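You operate a simulated robot arm through the tools that you are given. There is no shell and no other tool.

You are at the controls of a simulated two-armed robot. One attempt, no reset.

## Task
Close up the bench winder: web back to START, brake on LOCK, shutter shut, magnifier parked, lamp off.

Only the result counts: the job must be done as asked and must still hold three seconds after the hand-in. Knocking over, shifting, dropping, spilling or breaking anything else fails it.

## Robot
Two 7-joint arms with two-finger grippers on one trunk that stands fixed in place. Base frame: the origin is at the foot of the trunk, x ahead of it, y to its left, z up. Readings come in m, degrees, newtons and seconds.
The left shoulder is at [0.052, 0.216, 1.376], the right one opposite. With the tool pointing down near the work surface each hand reaches from about 0.14 to 0.82 m from the base axis, measured 20 degrees to its own side. Payload 3.43 kg a hand.
Tool frame (each hand has its own): the origin (TCP) lies between the finger pads and is the grasp point; the fingertips stand 0.02 m ahead of it; z points along the fingers, y is the line along which they close. The gripper opens to 0.124 m. The gripper's body begins 0.093 m behind the TCP.
Orientation is told as [roll, pitch, yaw] about the base's x, y, z axes, in that order, counted from this pose: with the fingers straight down and closing along the base's y, the tool's x points along the base's -x, its y along +y and its z along -z.

## Interface
- The arms move only by the tool nudge_tool. It takes "left_deltas", "right_deltas" or both (then of equal length, played together; a hand with none holds still); each is a list of rows, each an object (a shift or turn left out is 0, a gripper value left out holds the last) with "gripper": the opening in per cent of the stroke, from 0 (shut) to 100 (fully open); "xyz": the shift along the tool's x, y, z in units of 50 mm (1.0 is 50 mm), a list of three; "rotation": the turn, a rotation vector about the tool's x, y, z in units of 8 degrees (1.0 is 8 degrees), a list of three. In form: [{"gripper": gripper, "xyz": [x, y, z], "rotation": [ax, ay, az]}, ...]. A call has 1 to 20 rows; each row shifts and turns the commanded pose from where the row before left it, along the tool's axes as they then stand. A call with a number of a shift or a turn outside -1 to 1 is refused whole. Each row takes 0.2 s and may step no farther than 0.05 m and 8.6 degrees from the row before; otherwise, or with a gripper value out of range, the whole call is refused. A pose out of reach is approached as far as the arm can. The call stops where the force on the tool passes 50 N (or 10 N more than at its start, if that is more) or the arm is blocked; 0.2 s more then pass. Each finger travels about 0.072 m/s and halts on what it meets, pressing with about 26 N; the grip force reading is that of the motor and also rises with nothing between the fingers. The clock runs only during rows and for 0.2 s after the last one: add rows that do not move to give the fingers time. The reply holds the time, the measured pose of the TCP, the force on the tool along the base axes, the opening and the grip force, in the units named above and with some noise, with the torque about the TCP (base axes, N m) and any sound that the robot's microphone picked up.
- Cameras (640 x 400 px; columns grow to the right, rows downward): "scene" is now at [0.1638, 0.0219, 1.5464]; the picture's right is [0.25, -0.97, 0.00], its down [-0.57, -0.15, -0.81] and it looks along [0.78, 0.20, -0.59] (base axes); focal length 345 px, centre (320, 200). "left" rides on the left gripper at [0.082, -0.014, -0.14] in its tool frame; the picture's right is [0.17, 0.99, 0.00], its down [-0.83, 0.14, -0.54] and it looks along [-0.53, 0.09, 0.84] (tool axes); focal length 243 px, centre (320, 200). "right" rides on the right gripper at [0.082, 0.014, -0.14] in its tool frame; the picture's right is [-0.17, 0.99, 0.00], its down [-0.83, -0.14, -0.54] and it looks along [-0.53, -0.09, 0.84] (tool axes); focal length 243 px, centre (320, 200). There is no depth. A picture from a camera that has moved, and an enlarged one, comes with that camera's place and axes in the base frame and with its lens.
- get_image(camera): a new picture of that camera. It takes no simulated time.
- lift_body(by): slides the trunk up (or, below 0, down) by that many m; the arms and the scene camera ride with it, the base frame stays. It gives what a move gives, with no picture.
- turn_head(pan, tilt): turns the head with the scene camera to pan (to the left, within 80 degrees either way) and tilt (down, from -29 to 69), counted from straight ahead of the robot. It gives what a move gives.
- enlarge(camera, box): a new picture of the part [left, top, right, bottom] of that camera's present view, enlarged. It takes no simulated time.
- job_done(): hands the job in; it is judged then, once.

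Places have to be worked out from the pictures, the camera data and where the tool is seen. Open the grippers and draw the arms clear of the work before you hand the job in, unless the task says otherwise.

The tools are called after "Call:" as name(argument=value, ...) on one line, values as JSON. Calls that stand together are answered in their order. nudge_tool: Moves the arms, as the interface text tells. Its arguments: {"type":"object","properties":{"left_deltas":{"type":"array","items":{"type":"object","properties":{"gripper":{"type":"number"},"xyz":{"type":"array","items":{"type":"number"}},"rotation":{"type":"array","items":{"type":"number"}}}}},"right_deltas":{"type":"array","items":{"type":"object","properties":{"gripper":{"type":"number"},"xyz":{"type":"array","items":{"type":"number"}},"rotation":{"type":"array","items":{"type":"number"}}}}}},"required":[]} The other tools are called the same way: lift_body (by) slides the trunk up or down; turn_head (pan, tilt) turns the head that bears the scene camera; get_image (camera) takes a picture; enlarge (camera, box) takes an enlarged picture of a part of a camera's view; job_done () hands the job in.

At the start:

```text
t: 0.0
left_tool_pos: [0.4519, 0.3812, 1.3238]
left_tcp_rot: [-0.1, 0.0, 0.1]
left_contact_force: [-0.3, 0.2, 0.2]
left_moment: [-0.01, -0.02, 0.0]
left_gripper_width: 0.124
left_gripper_force: 0.1
right_tool_pos: [0.4321, -0.0413, 1.3426]
right_tcp_rot: [0.1, 0.0, -0.1]
right_contact_force: [0.1, -0.4, 0.4]
right_moment: [0.01, 0.03, 0.0]
right_gripper_width: 0.124
right_gripper_force: 0.0
trunk travel left (down, up): [-0.524, 0.067]
head pan, tilt: [14.5, 36.4]
```

scene: 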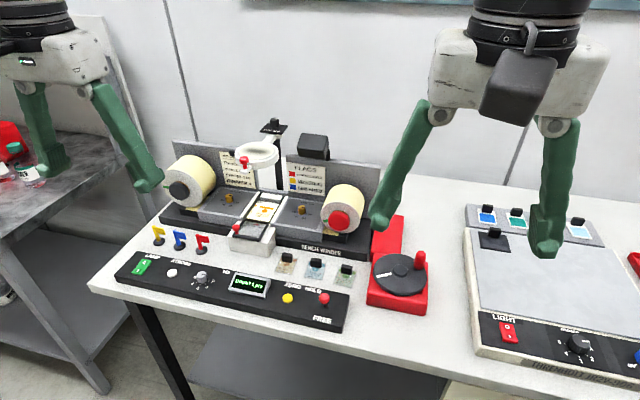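
right: 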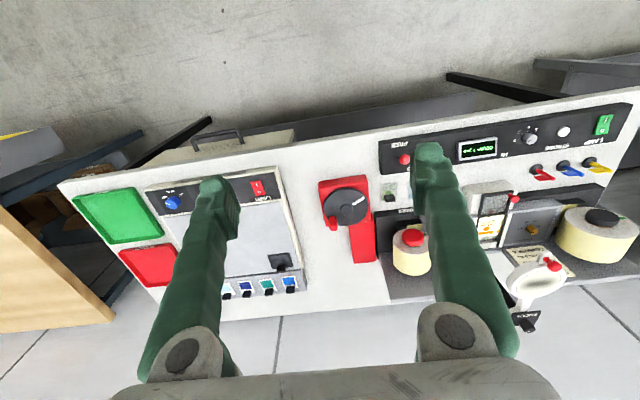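
left: 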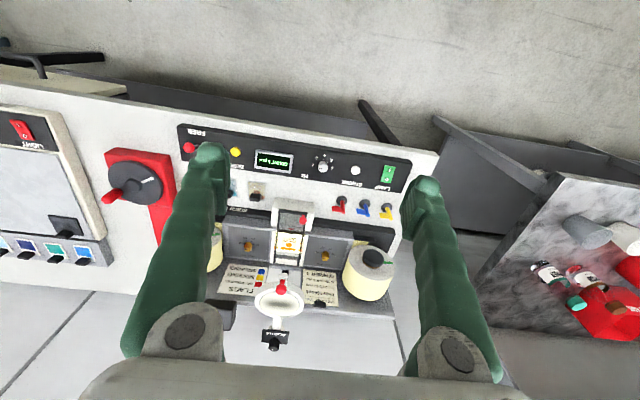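

I'll look closely at the winder before moving anything.

Call:
enlarge(camera="scene", box=[100, 220, 360, 340])

Call:
enlarge(camera="scene", box=[150, 110, 390, 260])

Call:
enlarge(camera="scene", box=[340, 200, 460, 320])

Call:
enlarge(camera="left", box=[170, 120, 440, 360])

Call:
enlarge(camera="right", box=[300, 90, 640, 340])

```text
2.46 times, centred on (230, 280) of scene
camera zoom: at [0.1638, 0.0219, 1.5464], right [0.25, -0.97, 0.0], down [-0.57, -0.15, -0.81], along [0.78, 0.2, -0.59], focal length 848 px, centre (542, 3)
```

zoom: 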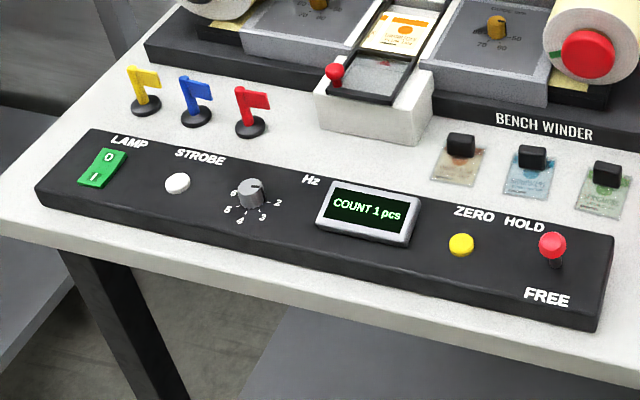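

```text
2.67 times, centred on (270, 185) of scene
camera zoom: at [0.1638, 0.0219, 1.5464], right [0.25, -0.97, 0.0], down [-0.57, -0.15, -0.81], along [0.78, 0.2, -0.59], focal length 919 px, centre (453, 240)
```

zoom: 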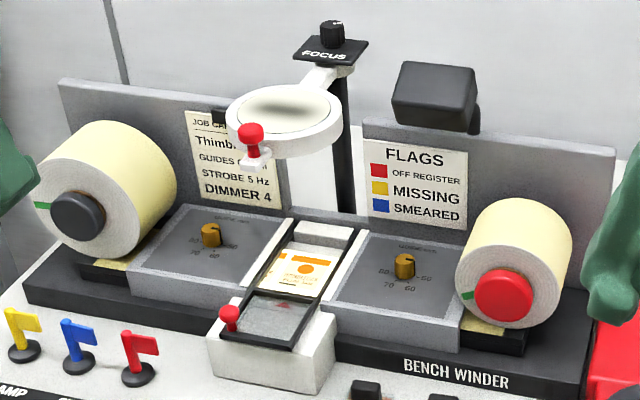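

```text
3.33 times, centred on (400, 260) of scene
camera zoom: at [0.1638, 0.0219, 1.5464], right [0.25, -0.97, 0.0], down [-0.57, -0.15, -0.81], along [0.78, 0.2, -0.59], focal length 1149 px, centre (53, 0)
```

zoom: 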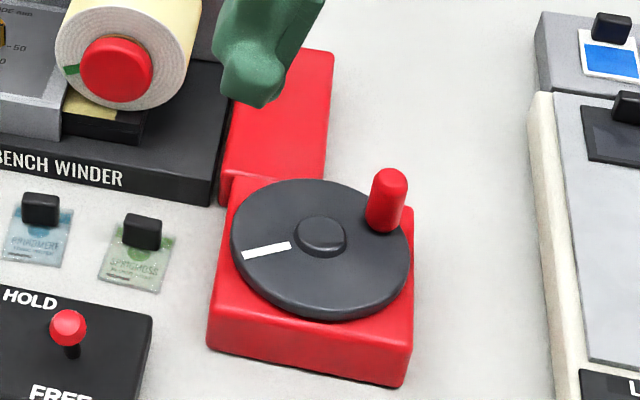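

```text
1.67 times, centred on (305, 240) of left
camera zoom: at [0.3689, 0.3678, 1.4632], right [-0.17, 0.99, 0.0], down [0.83, 0.14, 0.54], along [0.53, 0.09, -0.84], focal length 404 px, centre (345, 133)
```

zoom: 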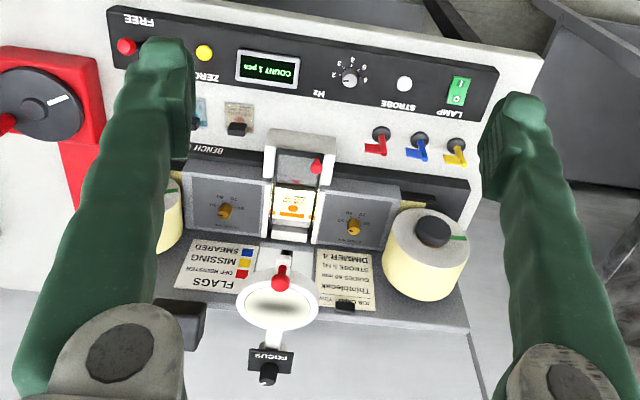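

```text
1.60 times, centred on (470, 215) of right
camera zoom: at [0.3501, -0.0272, 1.4822], right [0.17, 0.99, 0.0], down [0.83, -0.14, 0.54], along [0.53, -0.09, -0.84], focal length 388 px, centre (80, 176)
```

zoom: 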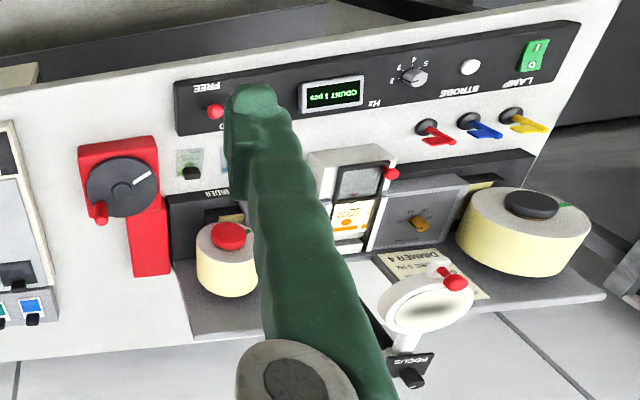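

I'll zoom harder on the gate, the magnifier and the brake lever to read the labels.

Call:
enlarge(camera="scene", box=[220, 185, 300, 260])

Call:
enlarge(camera="scene", box=[220, 110, 340, 200])

Call:
enlarge(camera="scene", box=[270, 270, 360, 330])

Call:
enlarge(camera="left", box=[230, 190, 350, 290])

Call:
enlarge(camera="left", box=[200, 260, 380, 380])

Call:
enlarge(camera="left", box=[340, 150, 420, 210])

```text
5.33 times, centred on (260, 222) of scene
camera zoom: at [0.1638, 0.0219, 1.5464], right [0.25, -0.97, 0.0], down [-0.57, -0.15, -0.81], along [0.78, 0.2, -0.59], focal length 1838 px, centre (640, 80)
```

zoom: 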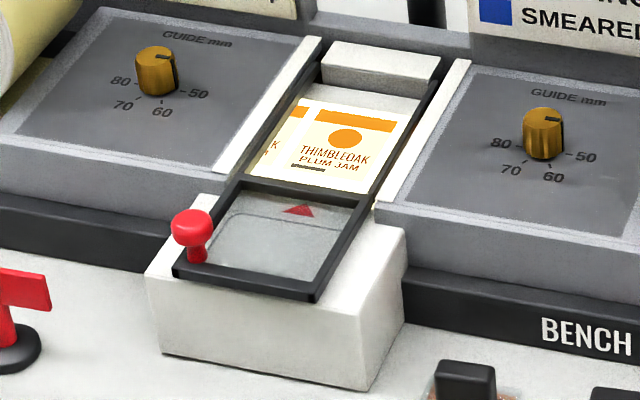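

```text
4.44 times, centred on (280, 155) of scene
camera zoom: at [0.1638, 0.0219, 1.5464], right [0.25, -0.97, 0.0], down [-0.57, -0.15, -0.81], along [0.78, 0.2, -0.59], focal length 1531 px, centre (498, 400)
```

zoom: 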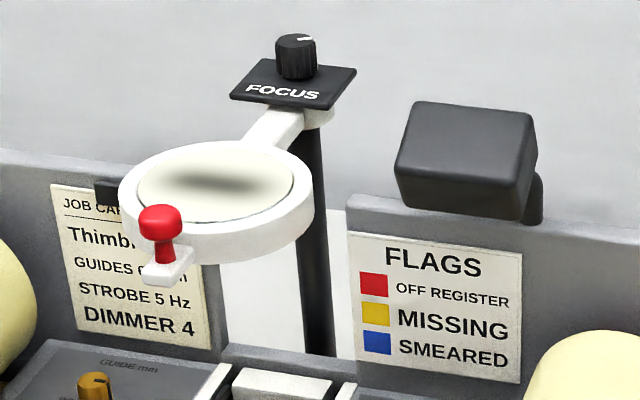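

```text
6.67 times, centred on (315, 300) of scene
camera zoom: at [0.1638, 0.0219, 1.5464], right [0.25, -0.97, 0.0], down [-0.57, -0.15, -0.81], along [0.78, 0.2, -0.59], focal length 2297 px, centre (353, -467)
```

zoom: 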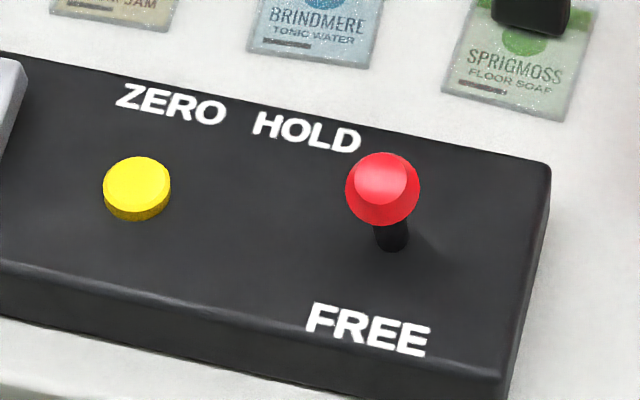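

```text
4.00 times, centred on (290, 240) of left
camera zoom: at [0.3689, 0.3678, 1.4632], right [-0.17, 0.99, 0.0], down [0.83, 0.14, 0.54], along [0.53, 0.09, -0.84], focal length 970 px, centre (440, 40)
```

zoom: 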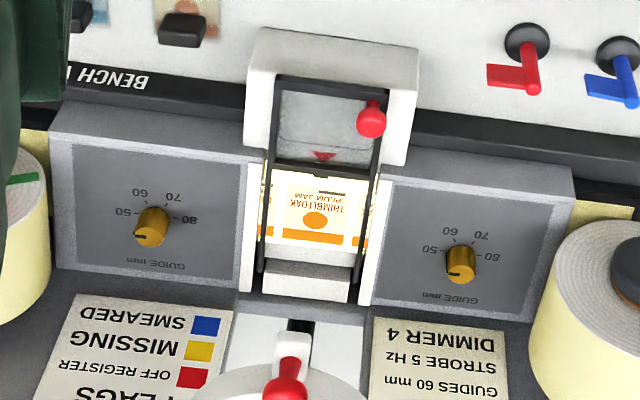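

```text
3.33 times, centred on (290, 320) of left
camera zoom: at [0.3689, 0.3678, 1.4632], right [-0.17, 0.99, 0.0], down [0.83, 0.14, 0.54], along [0.53, 0.09, -0.84], focal length 809 px, centre (420, -200)
```

zoom: 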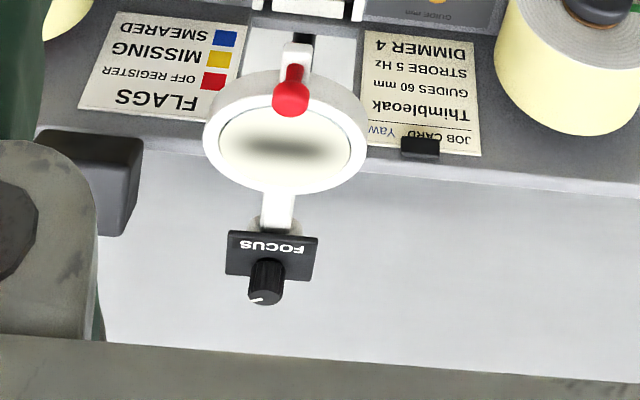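

```text
6.67 times, centred on (380, 180) of left
camera zoom: at [0.3689, 0.3678, 1.4632], right [-0.17, 0.99, 0.0], down [0.83, 0.14, 0.54], along [0.53, 0.09, -0.84], focal length 1618 px, centre (-80, 333)
```

zoom: 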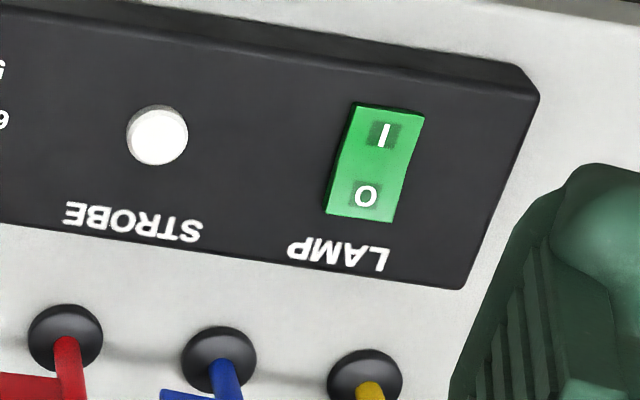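

Stereo between the views puts the brake knob near (0.60, 0.125, 0.97), the shutter knob near (0.74, 0.39, 0.98) and the magnifier knob near (0.78, 0.36, 1.16). Next I'll check the brake lever and the crank from the hand cameras.

Call:
enlarge(camera="left", box=[170, 115, 250, 165])

Call:
enlarge(camera="right", box=[380, 130, 460, 180])

Call:
enlarge(camera="right", box=[310, 165, 400, 275])

Call:
enlarge(camera="left", box=[90, 140, 180, 220])

Call:
enlarge(camera="right", box=[500, 180, 640, 260])

```text
8.00 times, centred on (210, 140) of left
camera zoom: at [0.3689, 0.3678, 1.4632], right [-0.17, 0.99, 0.0], down [0.83, 0.14, 0.54], along [0.53, 0.09, -0.84], focal length 1941 px, centre (1200, 680)
```

zoom: 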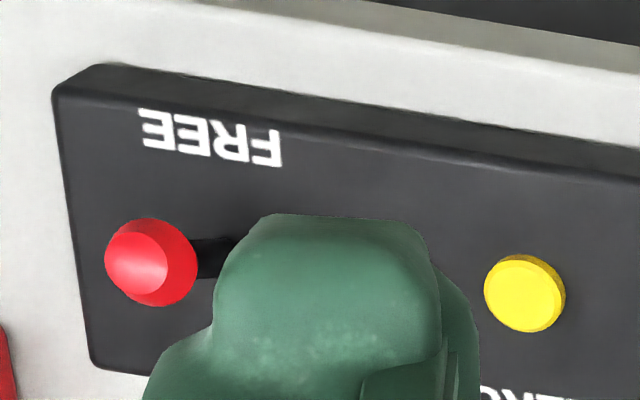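

```text
8.00 times, centred on (420, 155) of right
camera zoom: at [0.3501, -0.0272, 1.4822], right [0.17, 0.99, 0.0], down [0.83, -0.14, 0.54], along [0.53, -0.09, -0.84], focal length 1941 px, centre (-480, 560)
```

zoom: 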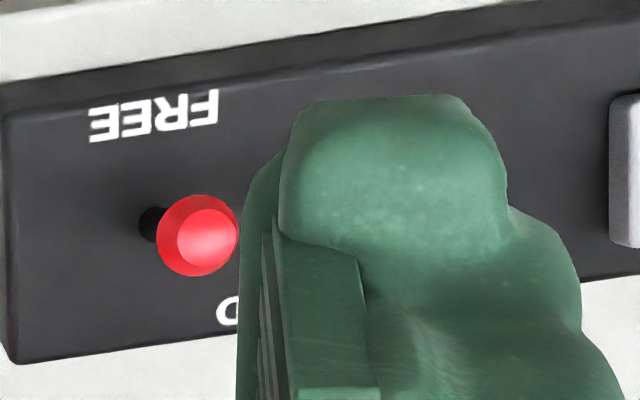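

```text
3.64 times, centred on (355, 220) of right
camera zoom: at [0.3501, -0.0272, 1.4822], right [0.17, 0.99, 0.0], down [0.83, -0.14, 0.54], along [0.53, -0.09, -0.84], focal length 882 px, centre (193, 127)
```

zoom: 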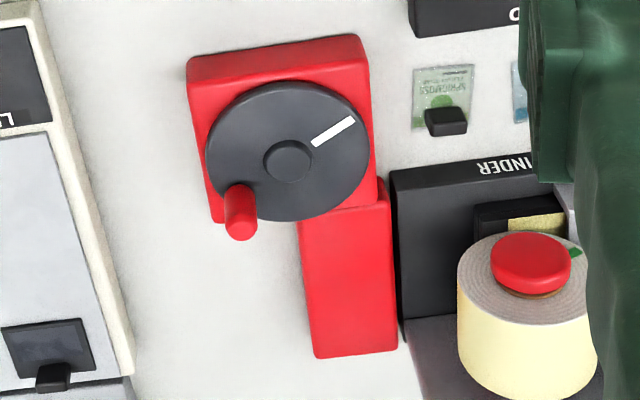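

```text
5.00 times, centred on (135, 180) of left
camera zoom: at [0.3689, 0.3678, 1.4632], right [-0.17, 0.99, 0.0], down [0.83, 0.14, 0.54], along [0.53, 0.09, -0.84], focal length 1213 px, centre (1245, 300)
```

zoom: 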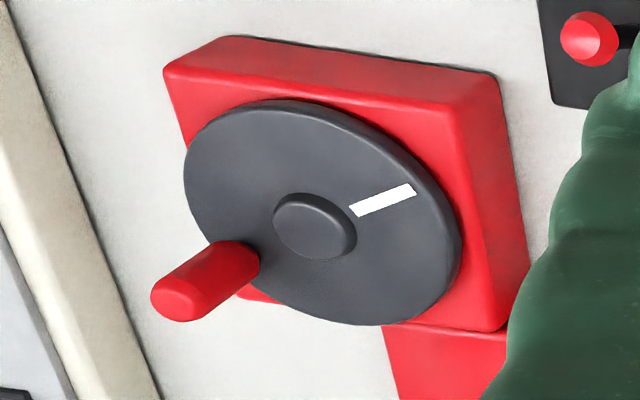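

```text
4.57 times, centred on (570, 220) of right
camera zoom: at [0.3501, -0.0272, 1.4822], right [0.17, 0.99, 0.0], down [0.83, -0.14, 0.54], along [0.53, -0.09, -0.84], focal length 1109 px, centre (-823, 109)
```

zoom: 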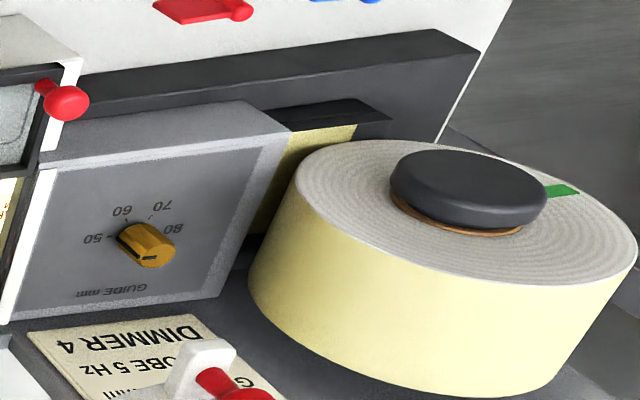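

The brake knob sits toward the robot from its pivot, so it is on FREE and the crank should be free to turn. The crank hub is near (0.718, -0.020, 0.961) and its handle top near (0.741, -0.057, 1.002). I'll bring the right hand above the handle and move the left hand back for a clearer view.

Call:
nudge_tool(right_deltas=[{"gripper": 45, "xyz": [-0.689, -0.035, 0.5]}, {"xyz": [-0.689, -0.035, 0.5]}, {"xyz": [-0.689, -0.035, 0.5]}, {"xyz": [-0.689, -0.035, 0.5]}, {"xyz": [-0.689, -0.035, 0.5]}, {"xyz": [-0.689, -0.035, 0.5]}, {"xyz": [-0.689, -0.035, 0.5]}, {"xyz": [-0.689, -0.035, 0.5]}, {"xyz": [-0.689, -0.035, 0.5]}])

Call:
get_image(camera="right")

Call:
get_image(camera="scene")

```text
t: 2.2
left_tool_pos: [0.452, 0.3814, 1.323]
left_tcp_rot: [0.0, 0.0, 0.1]
left_contact_force: [-0.4, 0.2, 0.2]
left_moment: [0.02, -0.01, 0.01]
left_gripper_width: 0.1239
left_gripper_force: 0.1
right_tool_pos: [0.6343, -0.0435, 1.1297]
right_tcp_rot: [2.9, -0.1, -5.4]
right_contact_force: [-0.4, 0.0, -0.6]
right_moment: [0.01, 0.04, 0.03]
right_gripper_width: 0.0559
right_gripper_force: 0.1
right hand out of reach, approached as far as the arm can: row 5, 6, 7, 8, 9
trunk travel left (down, up): [-0.524, 0.067]
head pan, tilt: [14.5, 36.4]
stopped in row 9 (right hand): the arm was blocked; the commanded pose is now the measured one
```

```text
taken
camera right: at [0.554, -0.029, 1.2696], right [0.26, 0.96, 0.05], down [0.81, -0.25, 0.53], along [0.53, -0.1, -0.84], focal length 243 px, centre (320, 200)
```

right: 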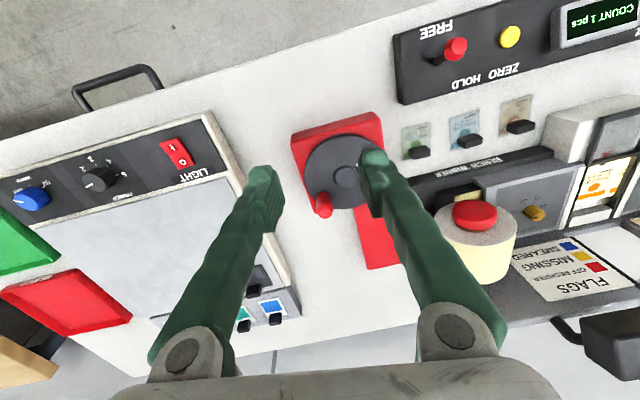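

```text
taken
camera scene: at [0.163, 0.0215, 1.5466], right [0.25, -0.97, 0.0], down [-0.57, -0.15, -0.81], along [0.78, 0.2, -0.59], focal length 345 px, centre (320, 200)
```

scene: 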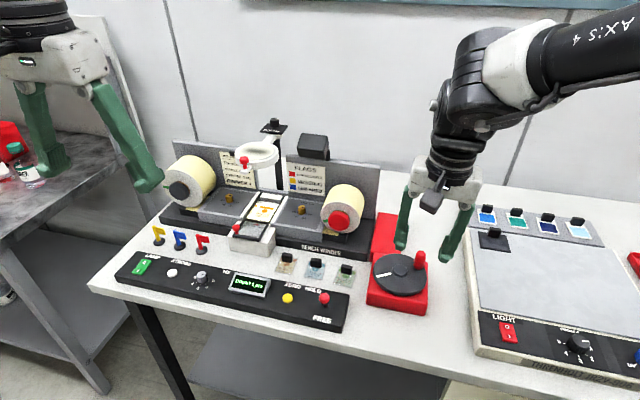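

With the tool vertical, the arm can't reach that far forward at this height. I'll go lower, straighten the tool and then try forward again.

Call:
nudge_tool(right_deltas=[{"xyz": [0, 0, 0.7]}, {"xyz": [0, 0, 0.7], "rotation": [0.18, 0, -0.33]}, {"xyz": [0, 0, 0.4], "rotation": [0.18, 0, -0.33]}, {"xyz": [-0.5, 0, 0]}])

```text
t: 3.2
left_tool_pos: [0.4526, 0.382, 1.3225]
left_tcp_rot: [-0.1, 0.0, 0.0]
left_contact_force: [0.7, 0.1, 0.5]
left_moment: [-0.01, 0.02, 0.0]
left_gripper_width: 0.1241
left_gripper_force: 0.1
right_tool_pos: [0.6101, -0.0294, 1.0557]
right_tcp_rot: [1.1, -0.4, -2.4]
right_contact_force: [0.7, 0.7, 0.0]
right_moment: [-0.04, 0.01, -0.01]
right_gripper_width: 0.0556
right_gripper_force: 0.0
right hand out of reach, approached as far as the arm can: row 2, 3, 4
trunk travel left (down, up): [-0.524, 0.067]
head pan, tilt: [14.5, 36.4]
```

Reach shrinks as the hand drops, so the shoulders are too high. I'll raise the right hand and then lower the trunk.

Call:
nudge_tool(right_deltas=[{"xyz": [0.4, 0, -0.8]}, {"xyz": [0.4, 0, -0.8]}, {"xyz": [0.3, 0, -0.9]}, {"xyz": [0.2, 0, -0.9]}, {"xyz": [0, 0, -0.9]}, {"xyz": [0, 0, -0.8]}])

Call:
lift_body(by=-0.22)

```text
t: 3.9
left_tool_pos: [0.4512, 0.3816, 1.3249]
left_tcp_rot: [0.1, 0.1, 0.0]
left_contact_force: [0.2, -0.1, 1.3]
left_moment: [-0.01, 0.01, 0.01]
left_gripper_width: 0.1241
left_gripper_force: 0.0
right_tool_pos: [0.5633, -0.1021, 1.096]
right_tcp_rot: [-6.5, 2.7, -6.8]
right_contact_force: [-0.4, 0.1, 0.3]
right_moment: [-0.03, 0.0, 0.02]
right_gripper_width: 0.0559
right_gripper_force: 0.1
trunk travel left (down, up): [-0.524, 0.067]
head pan, tilt: [14.5, 36.4]
stopped in row 3 (right hand): the arm was blocked; the commanded pose is now the measured one
```

```text
t: 5.6
left_tool_pos: [0.4511, 0.381, 1.1452]
left_tcp_rot: [0.0, 0.3, 0.0]
left_contact_force: [-0.5, -1.0, -0.7]
left_moment: [-0.01, 0.0, 0.03]
left_gripper_width: 0.1238
left_gripper_force: 0.2
right_tool_pos: [0.565, -0.0985, 0.9236]
right_tcp_rot: [-6.4, 2.6, -6.7]
right_contact_force: [-6.9, -4.1, 19.1]
right_moment: [0.47, -0.11, -0.13]
right_gripper_width: 0.0504
right_gripper_force: 0.1
trunk travel left (down, up): [-0.347, 0.244]
head pan, tilt: [14.5, 36.4]
stopped: the force on the tool passed its limit at 77 N (the readings are from after the stop); the commanded pose is now the measured one
```

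The arm move stopped early, so the trunk drop pressed the right hand onto something, probably the table. I'll lift it straight up and inspect before doing anything else.

Call:
nudge_tool(right_deltas=[{"xyz": [0, 0, -0.5]}, {"xyz": [0, 0, -0.5]}, {"xyz": [0, 0, -0.5]}])

Call:
get_image(camera="scene")

Call:
get_image(camera="right")

```text
t: 6.4
left_tool_pos: [0.4528, 0.3824, 1.1452]
left_tcp_rot: [0.0, 0.4, 0.0]
left_contact_force: [0.3, 0.1, 0.1]
left_moment: [-0.02, -0.01, 0.02]
left_gripper_width: 0.1238
left_gripper_force: 0.0
right_tool_pos: [0.5688, -0.0902, 0.9977]
right_tcp_rot: [-6.4, 2.7, -6.5]
right_contact_force: [0.0, 0.0, -0.1]
right_moment: [0.0, 0.02, -0.04]
right_gripper_width: 0.0557
right_gripper_force: 0.1
trunk travel left (down, up): [-0.347, 0.244]
head pan, tilt: [14.5, 36.4]
```

```text
taken
camera scene: at [0.23, 0.0226, 1.3552], right [0.25, -0.97, 0.0], down [-0.57, -0.15, -0.81], along [0.78, 0.2, -0.59], focal length 345 px, centre (320, 200)
```

scene: 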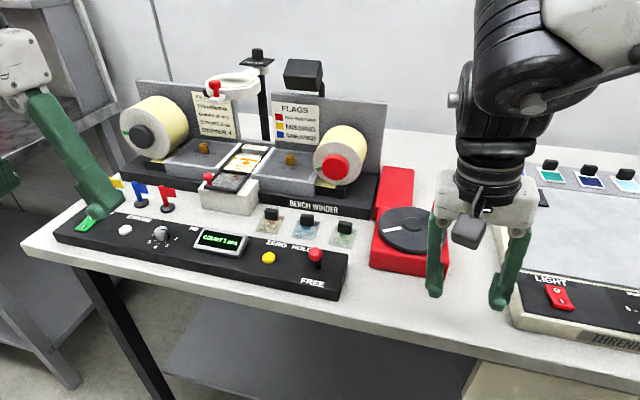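

```text
taken
camera right: at [0.4971, -0.0516, 1.1368], right [0.27, 0.96, -0.12], down [0.84, -0.17, 0.51], along [0.47, -0.24, -0.85], focal length 243 px, centre (320, 200)
```

right: 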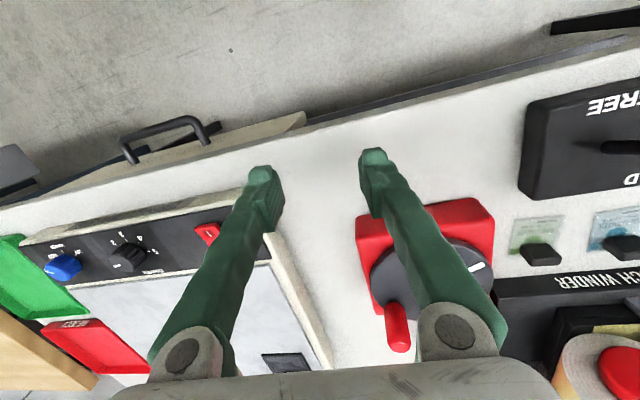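

Nothing looks disturbed. I'll straighten the right tool and retry the forward reach at a safe height, now with lower shoulders.

Call:
nudge_tool(right_deltas=[{"xyz": [0, 0, -0.4], "rotation": [-0.27, -0.11, -0.27]}, {"xyz": [0, 0, -0.4], "rotation": [-0.27, -0.11, -0.27]}, {"xyz": [0, 0, -0.4], "rotation": [-0.27, -0.11, -0.27]}, {"xyz": [0, 0, 0]}])

```text
t: 7.4
left_tool_pos: [0.4532, 0.381, 1.1443]
left_tcp_rot: [0.0, 0.3, 0.0]
left_contact_force: [0.2, 0.5, 0.3]
left_moment: [0.01, 0.01, 0.02]
left_gripper_width: 0.1242
left_gripper_force: 0.1
right_tool_pos: [0.5534, -0.06, 1.0186]
right_tcp_rot: [0.4, 0.4, -0.1]
right_contact_force: [-0.3, -1.4, 0.8]
right_moment: [0.0, -0.03, -0.03]
right_gripper_width: 0.0558
right_gripper_force: 0.1
right hand out of reach, approached as far as the arm can: row 1, 2, 3
trunk travel left (down, up): [-0.347, 0.244]
head pan, tilt: [14.5, 36.4]
```

The arm isn't stretched out, so this looks like a joint limit. I'll back the hand toward its starting area to free it up.

Call:
nudge_tool(right_deltas=[{"xyz": [0.6, 0, 0]}, {"xyz": [0.6, 0, -0.2]}, {"xyz": [0.6, 0, -0.4]}, {"xyz": [0.4, 0, -0.6]}, {"xyz": [0, 0, -0.6]}, {"xyz": [0, 0, 0]}])

Call:
get_image(camera="scene")

```text
t: 8.8
left_tool_pos: [0.4521, 0.3834, 1.1447]
left_tcp_rot: [0.0, 0.4, 0.0]
left_contact_force: [0.2, -0.1, -0.4]
left_moment: [0.01, 0.02, -0.02]
left_gripper_width: 0.1239
left_gripper_force: 0.0
right_tool_pos: [0.4453, -0.0619, 1.1096]
right_tcp_rot: [0.3, 0.4, 0.1]
right_contact_force: [0.6, -1.1, -0.8]
right_moment: [0.01, -0.03, 0.0]
right_gripper_width: 0.056
right_gripper_force: 0.1
trunk travel left (down, up): [-0.347, 0.244]
head pan, tilt: [14.5, 36.4]
```

```text
taken
camera scene: at [0.2304, 0.0219, 1.3551], right [0.25, -0.97, 0.0], down [-0.57, -0.15, -0.81], along [0.78, 0.2, -0.59], focal length 345 px, centre (320, 200)
```

scene: 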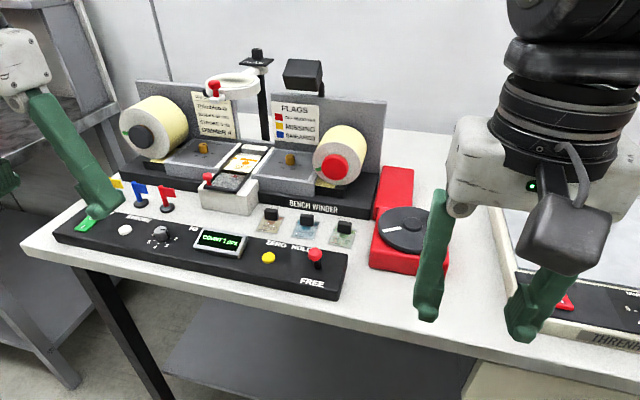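

The hand is free again. I'll probe forward at z ≈ 1.11 to see how far it reaches.

Call:
nudge_tool(right_deltas=[{"xyz": [-0.6, 0, 0]}, {"xyz": [-0.6, 0, 0]}, {"xyz": [-0.6, 0, 0]}, {"xyz": [-0.6, 0, 0]}, {"xyz": [-0.6, 0, 0]}, {"xyz": [-0.6, 0, 0]}, {"xyz": [-0.6, 0, 0]}, {"xyz": [-0.6, 0, 0]}, {"xyz": [0, 0, 0]}])

```text
t: 10.8
left_tool_pos: [0.4525, 0.3816, 1.1435]
left_tcp_rot: [0.0, 0.4, 0.0]
left_contact_force: [-0.3, -0.3, 0.0]
left_moment: [-0.04, 0.01, 0.0]
left_gripper_width: 0.1242
left_gripper_force: 0.2
right_tool_pos: [0.6231, -0.0308, 1.0522]
right_tcp_rot: [2.9, -0.3, -1.7]
right_contact_force: [0.3, -0.4, 1.1]
right_moment: [0.0, 0.0, -0.04]
right_gripper_width: 0.0556
right_gripper_force: 0.0
right hand out of reach, approached as far as the arm can: row 2, 3, 4, 5, 6, 7
trunk travel left (down, up): [-0.347, 0.244]
head pan, tilt: [14.5, 36.4]
```

Rows 8 and 9 weren't flagged as out of reach. I'll hold still to see whether the arm catches up.

Call:
nudge_tool(right_deltas=[{"xyz": [0, 0, 0]}, {"xyz": [0, 0, 0]}, {"xyz": [0, 0, 0]}, {"xyz": [0, 0, 0]}, {"xyz": [0, 0, 0]}])

Call:
get_image(camera="scene")

```text
t: 12.0
left_tool_pos: [0.4523, 0.3817, 1.1453]
left_tcp_rot: [0.1, 0.4, 0.0]
left_contact_force: [-0.2, 0.0, 0.0]
left_moment: [0.02, -0.01, -0.04]
left_gripper_width: 0.124
left_gripper_force: 0.0
right_tool_pos: [0.6218, -0.037, 1.0467]
right_tcp_rot: [2.6, 0.0, -2.1]
right_contact_force: [-0.4, 0.2, -0.2]
right_moment: [-0.03, 0.0, 0.0]
right_gripper_width: 0.0555
right_gripper_force: 0.1
trunk travel left (down, up): [-0.347, 0.244]
head pan, tilt: [14.5, 36.4]
```

```text
taken
camera scene: at [0.2303, 0.022, 1.3551], right [0.25, -0.97, 0.0], down [-0.57, -0.15, -0.81], along [0.78, 0.2, -0.59], focal length 345 px, centre (320, 200)
```

scene: 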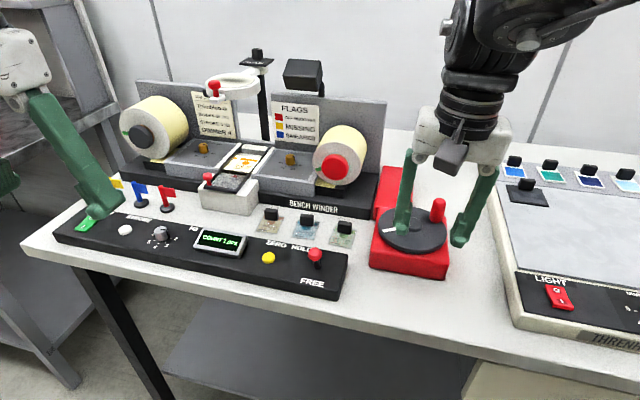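

The arm is bent, so the wrist is limiting the vertical-tool reach. I'll tilt the fingers forward about base y, which should extend it.

Call:
nudge_tool(right_deltas=[{"rotation": [0, -0.8, 0]}, {"rotation": [0, -0.8, 0]}, {"rotation": [0, -0.8, 0]}, {"rotation": [0, -0.8, 0]}, {"rotation": [0, 0, 0]}, {"rotation": [0, 0, 0]}])

```text
t: 13.4
left_tool_pos: [0.4534, 0.3819, 1.1451]
left_tcp_rot: [0.1, 0.4, 0.0]
left_contact_force: [-1.3, -0.5, 0.3]
left_moment: [0.01, 0.0, 0.0]
left_gripper_width: 0.1238
left_gripper_force: 0.0
right_tool_pos: [0.6115, -0.0224, 1.0329]
right_tcp_rot: [0.2, -25.2, 0.0]
right_contact_force: [0.3, 0.2, -0.3]
right_moment: [0.02, -0.01, 0.01]
right_gripper_width: 0.0558
right_gripper_force: 0.2
trunk travel left (down, up): [-0.347, 0.244]
head pan, tilt: [14.5, 36.4]
```

The tilt is fine at about -25°. Now I'll go forward and slightly up.

Call:
nudge_tool(right_deltas=[{"xyz": [-0.736, 0, 0.079]}, {"xyz": [-0.736, 0, 0.079]}, {"xyz": [-0.736, 0, 0.079]}, {"xyz": [0, 0, 0]}])

```text
t: 14.6
left_tool_pos: [0.452, 0.3817, 1.1453]
left_tcp_rot: [0.0, 0.4, 0.1]
left_contact_force: [0.5, -0.9, -0.5]
left_moment: [0.02, -0.01, -0.02]
left_gripper_width: 0.1238
left_gripper_force: 0.1
right_tool_pos: [0.7362, -0.0459, 1.0841]
right_tcp_rot: [5.5, -25.8, -5.9]
right_contact_force: [0.3, -0.4, -0.3]
right_moment: [0.01, 0.01, 0.01]
right_gripper_width: 0.0558
right_gripper_force: 0.0
right hand out of reach, approached as far as the arm can: row 2, 3
trunk travel left (down, up): [-0.347, 0.244]
head pan, tilt: [14.5, 36.4]
stopped in row 4 (right hand): the arm was blocked; the commanded pose is now the measured one
```

The hand reached x = 0.736. I'll look at the arm and the crank from here.

Call:
get_image(camera="scene")

Call:
get_image(camera="right")

Call:
get_image(camera="left")

```text
taken
camera scene: at [0.23, 0.0215, 1.3552], right [0.25, -0.97, 0.0], down [-0.57, -0.15, -0.81], along [0.78, 0.2, -0.59], focal length 345 px, centre (320, 200)
```

scene: 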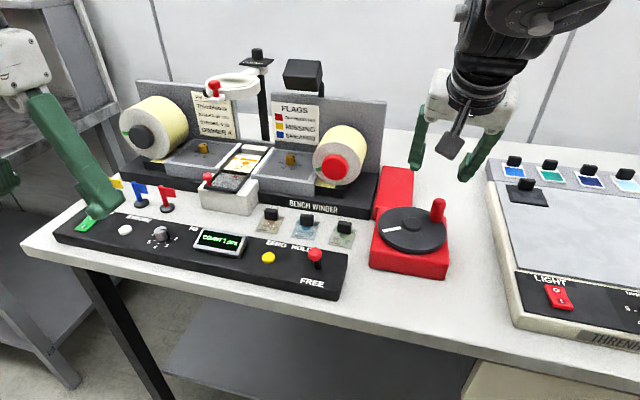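

```text
taken
camera right: at [0.6018, -0.0309, 1.1741], right [0.21, 0.97, 0.16], down [0.5, -0.24, 0.83], along [0.84, -0.1, -0.53], focal length 243 px, centre (320, 200)
```

right: 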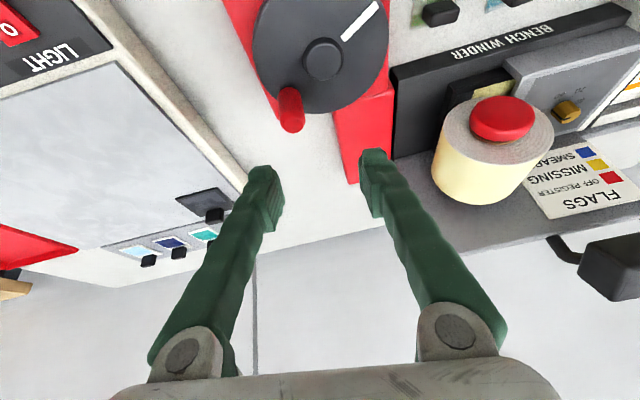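

```text
taken
camera left: at [0.3702, 0.3674, 1.2851], right [-0.17, 0.99, 0.0], down [0.83, 0.14, 0.53], along [0.53, 0.09, -0.85], focal length 243 px, centre (320, 200)
```

left: 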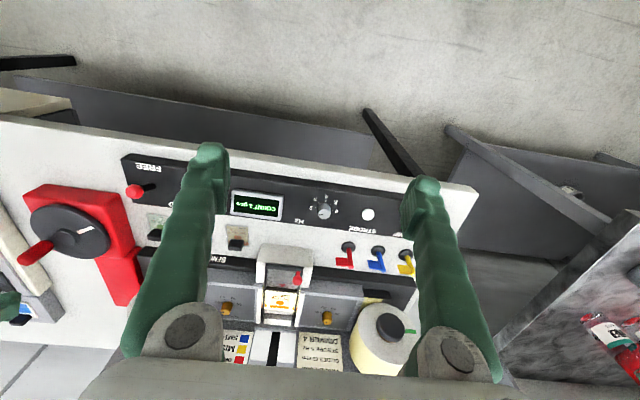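

The handle is confirmed near (0.74, -0.057). I'll straighten the roll and yaw and settle above it before descending.

Call:
nudge_tool(right_deltas=[{"rotation": [0.155, 0, -0.48]}, {"rotation": [0.155, 0, -0.48]}, {"xyz": [0.12, -0.11, 0.3]}, {"xyz": [0.12, -0.11, 0.3]}, {"xyz": [0, 0, 0]}])

```text
t: 16.0
left_tool_pos: [0.4511, 0.3814, 1.1453]
left_tcp_rot: [0.0, 0.4, 0.0]
left_contact_force: [-0.6, -0.1, 0.6]
left_moment: [0.03, 0.02, 0.01]
left_gripper_width: 0.1238
left_gripper_force: 0.1
right_tool_pos: [0.7484, -0.0608, 1.0492]
right_tcp_rot: [4.2, -27.1, -4.3]
right_contact_force: [0.2, 0.2, 0.8]
right_moment: [-0.03, -0.03, -0.03]
right_gripper_width: 0.056
right_gripper_force: 0.0
right hand out of reach, approached as far as the arm can: row 1, 2, 3, 4
trunk travel left (down, up): [-0.347, 0.244]
head pan, tilt: [14.5, 36.4]
stopped in row 5 (right hand): the arm was blocked; the commanded pose is now the measured one
```

Position is good, but a joint limit holds off the last few degrees. I'll try a little more forward pitch to see if that relieves it.

Call:
nudge_tool(right_deltas=[{"rotation": [0, -0.7, 0]}, {"rotation": [0, -0.7, 0]}, {"rotation": [0.1, 0, -0.3]}, {"rotation": [0.1, 0, -0.3]}, {"xyz": [0, 0, 0]}])

```text
t: 17.2
left_tool_pos: [0.4524, 0.3817, 1.1454]
left_tcp_rot: [0.0, 0.3, 0.0]
left_contact_force: [0.2, 1.3, 0.7]
left_moment: [0.01, 0.0, 0.01]
left_gripper_width: 0.1239
left_gripper_force: 0.0
right_tool_pos: [0.7504, -0.0635, 1.0542]
right_tcp_rot: [0.4, -38.6, -0.5]
right_contact_force: [0.3, -0.6, 0.1]
right_moment: [0.0, -0.03, 0.01]
right_gripper_width: 0.056
right_gripper_force: 0.1
trunk travel left (down, up): [-0.347, 0.244]
head pan, tilt: [14.5, 36.4]
```

Now the arm is fully in reach at pitch -38.6°. I'll check alignment over the handle from the hand camera.

Call:
get_image(camera="right")

Call:
enlarge(camera="scene", box=[370, 120, 500, 280])

```text
taken
camera right: at [0.5999, -0.05, 1.1109], right [0.13, 0.99, 0.11], down [0.31, -0.15, 0.94], along [0.94, -0.09, -0.33], focal length 243 px, centre (320, 200)
```

right: 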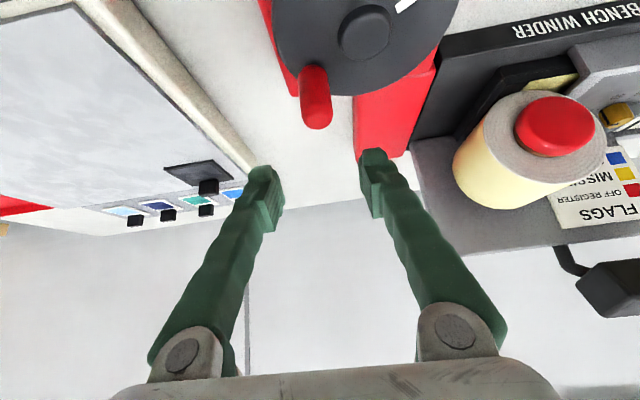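

```text
2.50 times, centred on (435, 200) of scene
camera zoom: at [0.2306, 0.022, 1.3551], right [0.25, -0.97, 0.0], down [-0.57, -0.15, -0.81], along [0.78, 0.2, -0.59], focal length 861 px, centre (32, 200)
```

zoom: 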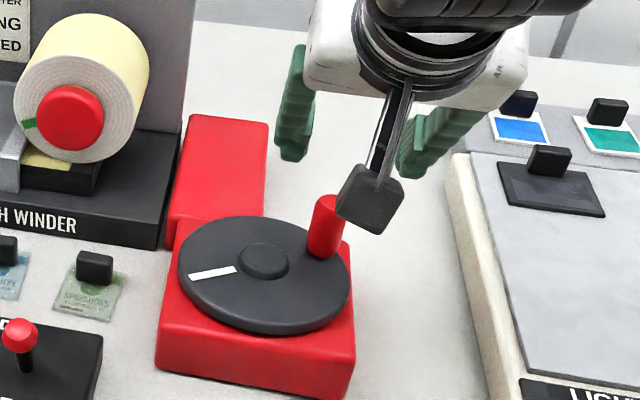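

The handle projects exactly where I computed it. I'll descend around it, then close.

Call:
nudge_tool(right_deltas=[{"xyz": [0.324, 0.043, 0.305]}, {"xyz": [0.324, 0.043, 0.305]}, {"xyz": [0.324, 0.043, 0.305]}, {"xyz": [0, 0, 0]}])

Call:
enlarge(camera="scene", box=[370, 120, 500, 280])

Call:
get_image(camera="right")

```text
t: 18.2
left_tool_pos: [0.4527, 0.3813, 1.1446]
left_tcp_rot: [-0.1, 0.4, 0.0]
left_contact_force: [-0.8, 0.8, 0.3]
left_moment: [0.0, 0.04, -0.02]
left_gripper_width: 0.1238
left_gripper_force: 0.0
right_tool_pos: [0.7435, -0.0589, 0.9931]
right_tcp_rot: [0.6, -39.0, -0.5]
right_contact_force: [-1.0, -0.1, 0.5]
right_moment: [0.0, 0.01, -0.01]
right_gripper_width: 0.0558
right_gripper_force: 0.1
trunk travel left (down, up): [-0.347, 0.244]
head pan, tilt: [14.5, 36.4]
```

```text
2.50 times, centred on (435, 200) of scene
camera zoom: at [0.2303, 0.0219, 1.3552], right [0.25, -0.97, 0.0], down [-0.57, -0.15, -0.81], along [0.78, 0.2, -0.59], focal length 861 px, centre (32, 200)
```

zoom: 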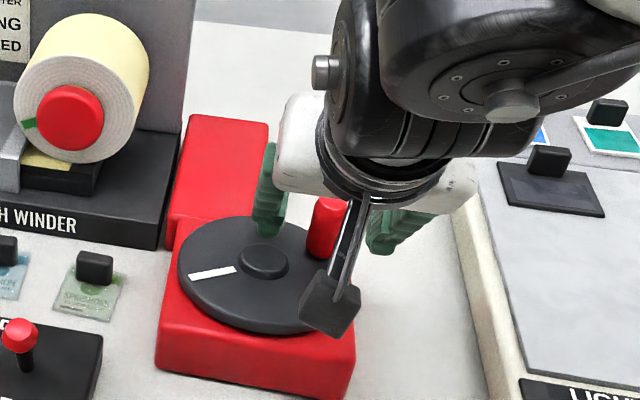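

```text
taken
camera right: at [0.5919, -0.0443, 1.0491], right [0.13, 0.98, 0.11], down [0.31, -0.15, 0.94], along [0.94, -0.09, -0.32], focal length 243 px, centre (320, 200)
```

right: 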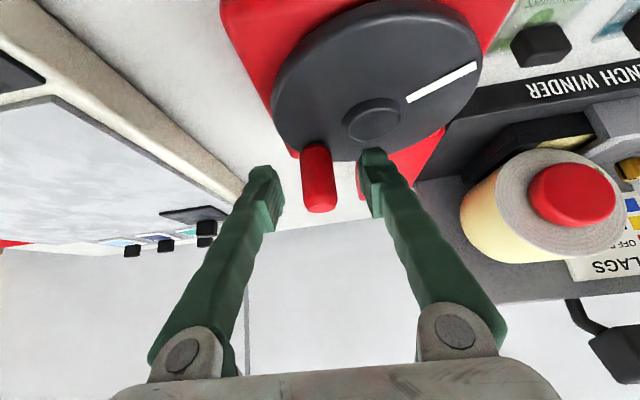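

The handle sits between the pads. I'll close on it.

Call:
nudge_tool(right_deltas=[{"gripper": 0, "xyz": [0.04, 0.02, 0.07]}, {"xyz": [0, 0, 0]}, {"xyz": [0, 0, 0]}, {"xyz": [0, 0, 0]}])

Call:
get_image(camera="right")

Call:
enlarge(camera="scene", box=[200, 120, 300, 220])

```text
t: 19.2
left_tool_pos: [0.4505, 0.3828, 1.1452]
left_tcp_rot: [0.0, 0.3, -0.1]
left_contact_force: [-0.4, 1.0, -0.7]
left_moment: [0.0, 0.01, -0.02]
left_gripper_width: 0.1239
left_gripper_force: 0.0
right_tool_pos: [0.7441, -0.0591, 0.9916]
right_tcp_rot: [0.5, -39.3, -0.5]
right_contact_force: [0.3, 1.0, 25.8]
right_moment: [0.12, 0.45, 0.0]
right_gripper_width: 0.0218
right_gripper_force: 45.2
trunk travel left (down, up): [-0.347, 0.244]
head pan, tilt: [14.5, 36.4]
```

```text
taken
camera right: at [0.5919, -0.0441, 1.0458], right [0.13, 0.98, 0.11], down [0.3, -0.15, 0.94], along [0.94, -0.09, -0.32], focal length 243 px, centre (320, 200)
```

right: 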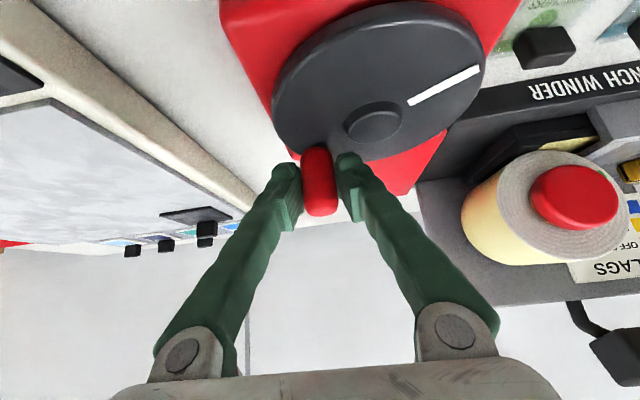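

```text
4.00 times, centred on (250, 170) of scene
camera zoom: at [0.2277, 0.0221, 1.3558], right [0.25, -0.97, 0.0], down [-0.57, -0.15, -0.81], along [0.78, 0.2, -0.59], focal length 1378 px, centre (600, 320)
```

zoom: 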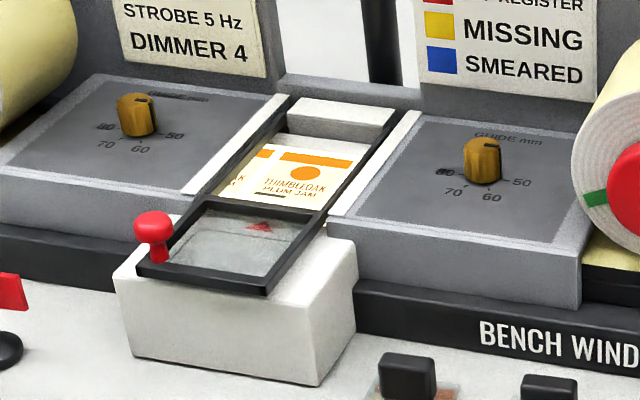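

The grip holds at 0.0218 m, with the tips pressing lightly on the disc. I'll rise about 4 mm, turn the crank 30° counter-clockwise and watch the web.

Call:
nudge_tool(right_deltas=[{"xyz": [-0.05, 0, -0.063]}, {"xyz": [-0.0955, 0.0998, 0.0781]}, {"xyz": [-0.0805, 0.1198, 0.0658]}, {"xyz": [-0.0633, 0.1358, 0.0518]}, {"xyz": [0, 0, 0]}])

Call:
get_image(camera="right")

Call:
enlarge(camera="scene", box=[200, 120, 300, 220])

```text
t: 20.6
left_tool_pos: [0.452, 0.3803, 1.1444]
left_tcp_rot: [0.0, 0.5, 0.0]
left_contact_force: [-0.5, 0.4, 0.4]
left_moment: [0.04, 0.03, 0.0]
left_gripper_width: 0.1241
left_gripper_force: 0.1
right_tool_pos: [0.7723, -0.0626, 1.0052]
right_tcp_rot: [3.3, -39.3, -4.5]
right_contact_force: [0.9, -0.7, -0.5]
right_moment: [0.01, -0.02, -0.01]
right_gripper_width: 0.0
right_gripper_force: 34.5
trunk travel left (down, up): [-0.347, 0.244]
head pan, tilt: [14.5, 36.4]
stopped in row 5 (right hand): the arm was blocked; the commanded pose is now the measured one
```

```text
taken
camera right: at [0.6208, -0.0437, 1.0606], right [0.17, 0.97, 0.15], down [0.29, -0.19, 0.94], along [0.94, -0.12, -0.32], focal length 243 px, centre (320, 200)
```

right: 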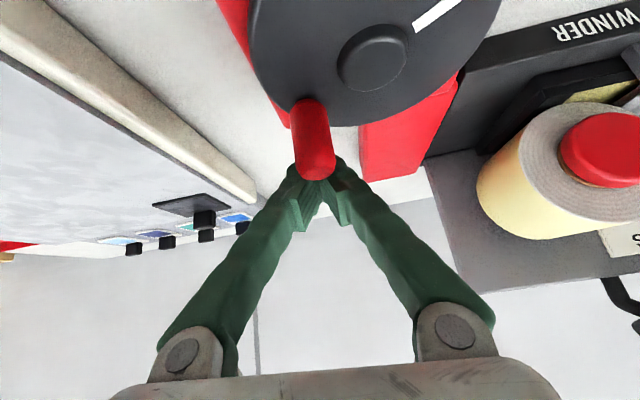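

```text
4.00 times, centred on (250, 170) of scene
camera zoom: at [0.2314, 0.0216, 1.355], right [0.25, -0.97, 0.0], down [-0.57, -0.15, -0.8], along [0.78, 0.2, -0.59], focal length 1378 px, centre (600, 320)
```

zoom: 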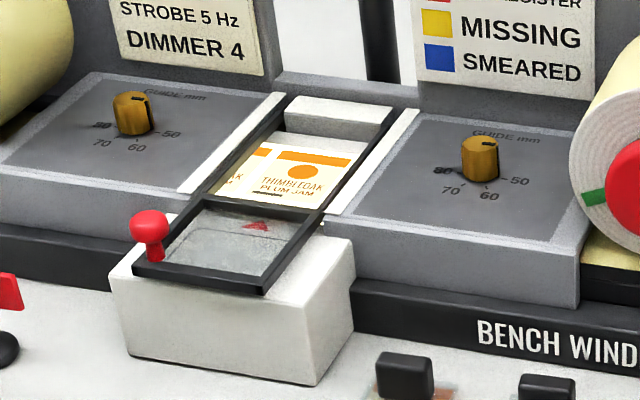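

The hand slipped past the handle because the arm hit its limit going left and forward. I'll open, lift clear and find a more comfortable wrist orientation in free space.

Call:
nudge_tool(right_deltas=[{"gripper": 45}, {"xyz": [-0.3, 0, -0.4]}, {"xyz": [-0.3, 0, -0.4]}, {"xyz": [-0.1, 0, -0.5]}, {"xyz": [0, 0, 0]}])

Call:
get_image(camera="right")

Call:
enlarge(camera="scene", box=[370, 120, 500, 280])

```text
t: 21.8
left_tool_pos: [0.4522, 0.3827, 1.1442]
left_tcp_rot: [-0.1, 0.3, 0.1]
left_contact_force: [0.5, 0.0, -0.5]
left_moment: [-0.01, 0.0, -0.02]
left_gripper_width: 0.1243
left_gripper_force: 0.1
right_tool_pos: [0.757, -0.0602, 1.0769]
right_tcp_rot: [3.0, -39.4, -4.2]
right_contact_force: [1.1, 0.1, 0.1]
right_moment: [0.01, 0.02, 0.01]
right_gripper_width: 0.0559
right_gripper_force: 0.0
trunk travel left (down, up): [-0.347, 0.244]
head pan, tilt: [14.5, 36.4]
```

```text
taken
camera right: at [0.6059, -0.0429, 1.1312], right [0.17, 0.98, 0.14], down [0.29, -0.19, 0.94], along [0.94, -0.11, -0.32], focal length 243 px, centre (320, 200)
```

right: 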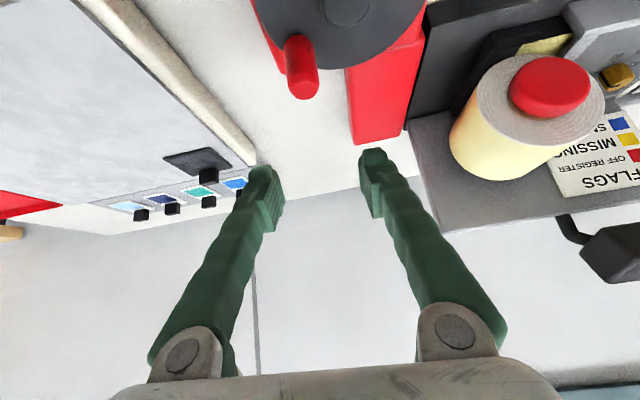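

```text
2.50 times, centred on (435, 200) of scene
camera zoom: at [0.2309, 0.0217, 1.355], right [0.25, -0.97, 0.0], down [-0.57, -0.15, -0.81], along [0.78, 0.2, -0.59], focal length 861 px, centre (32, 200)
```

zoom: 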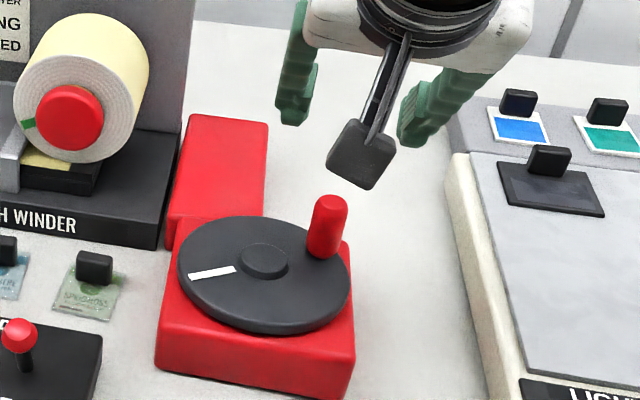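

The crank hasn't moved. In free space, I'll test whether yawing the tool +24° (pointing forward-left) is easier for the arm.

Call:
nudge_tool(right_deltas=[{"rotation": [-0.633, 0, -0.774]}, {"rotation": [-0.633, 0, -0.774]}, {"rotation": [-0.633, 0, -0.774]}, {"rotation": [0, 0, 0]}])

```text
t: 23.0
left_tool_pos: [0.4529, 0.3817, 1.1456]
left_tcp_rot: [0.0, 0.3, 0.0]
left_contact_force: [0.3, -0.1, -0.6]
left_moment: [0.0, 0.03, -0.01]
left_gripper_width: 0.124
left_gripper_force: 0.1
right_tool_pos: [0.748, -0.0243, 1.0478]
right_tcp_rot: [8.4, -41.6, 2.3]
right_contact_force: [0.8, -0.2, -0.3]
right_moment: [0.03, -0.02, 0.03]
right_gripper_width: 0.0557
right_gripper_force: 0.0
right hand out of reach, approached as far as the arm can: row 1, 2, 3
trunk travel left (down, up): [-0.347, 0.244]
head pan, tilt: [14.5, 36.4]
stopped in row 4 (right hand): the arm was blocked; the commanded pose is now the measured one
```

Positive yaw runs into the limit. I'll go negative instead.

Call:
nudge_tool(right_deltas=[{"rotation": [0.633, 0, 0.774]}, {"rotation": [0.633, 0, 0.774]}, {"rotation": [0.633, 0, 0.774]}, {"rotation": [0.633, 0, 0.774]}, {"rotation": [0, 0, 0]}])

```text
t: 24.0
left_tool_pos: [0.4535, 0.382, 1.1448]
left_tcp_rot: [0.0, 0.5, 0.0]
left_contact_force: [-0.1, -0.2, -0.5]
left_moment: [-0.01, 0.01, 0.0]
left_gripper_width: 0.124
left_gripper_force: 0.1
right_tool_pos: [0.7783, -0.0983, 1.0707]
right_tcp_rot: [14.8, -35.1, -37.8]
right_contact_force: [-0.4, 1.0, -1.0]
right_moment: [0.01, -0.01, 0.01]
right_gripper_width: 0.0559
right_gripper_force: 0.0
trunk travel left (down, up): [-0.347, 0.244]
head pan, tilt: [14.5, 36.4]
stopped in row 4 (right hand): the arm was blocked; the commanded pose is now the measured one
```

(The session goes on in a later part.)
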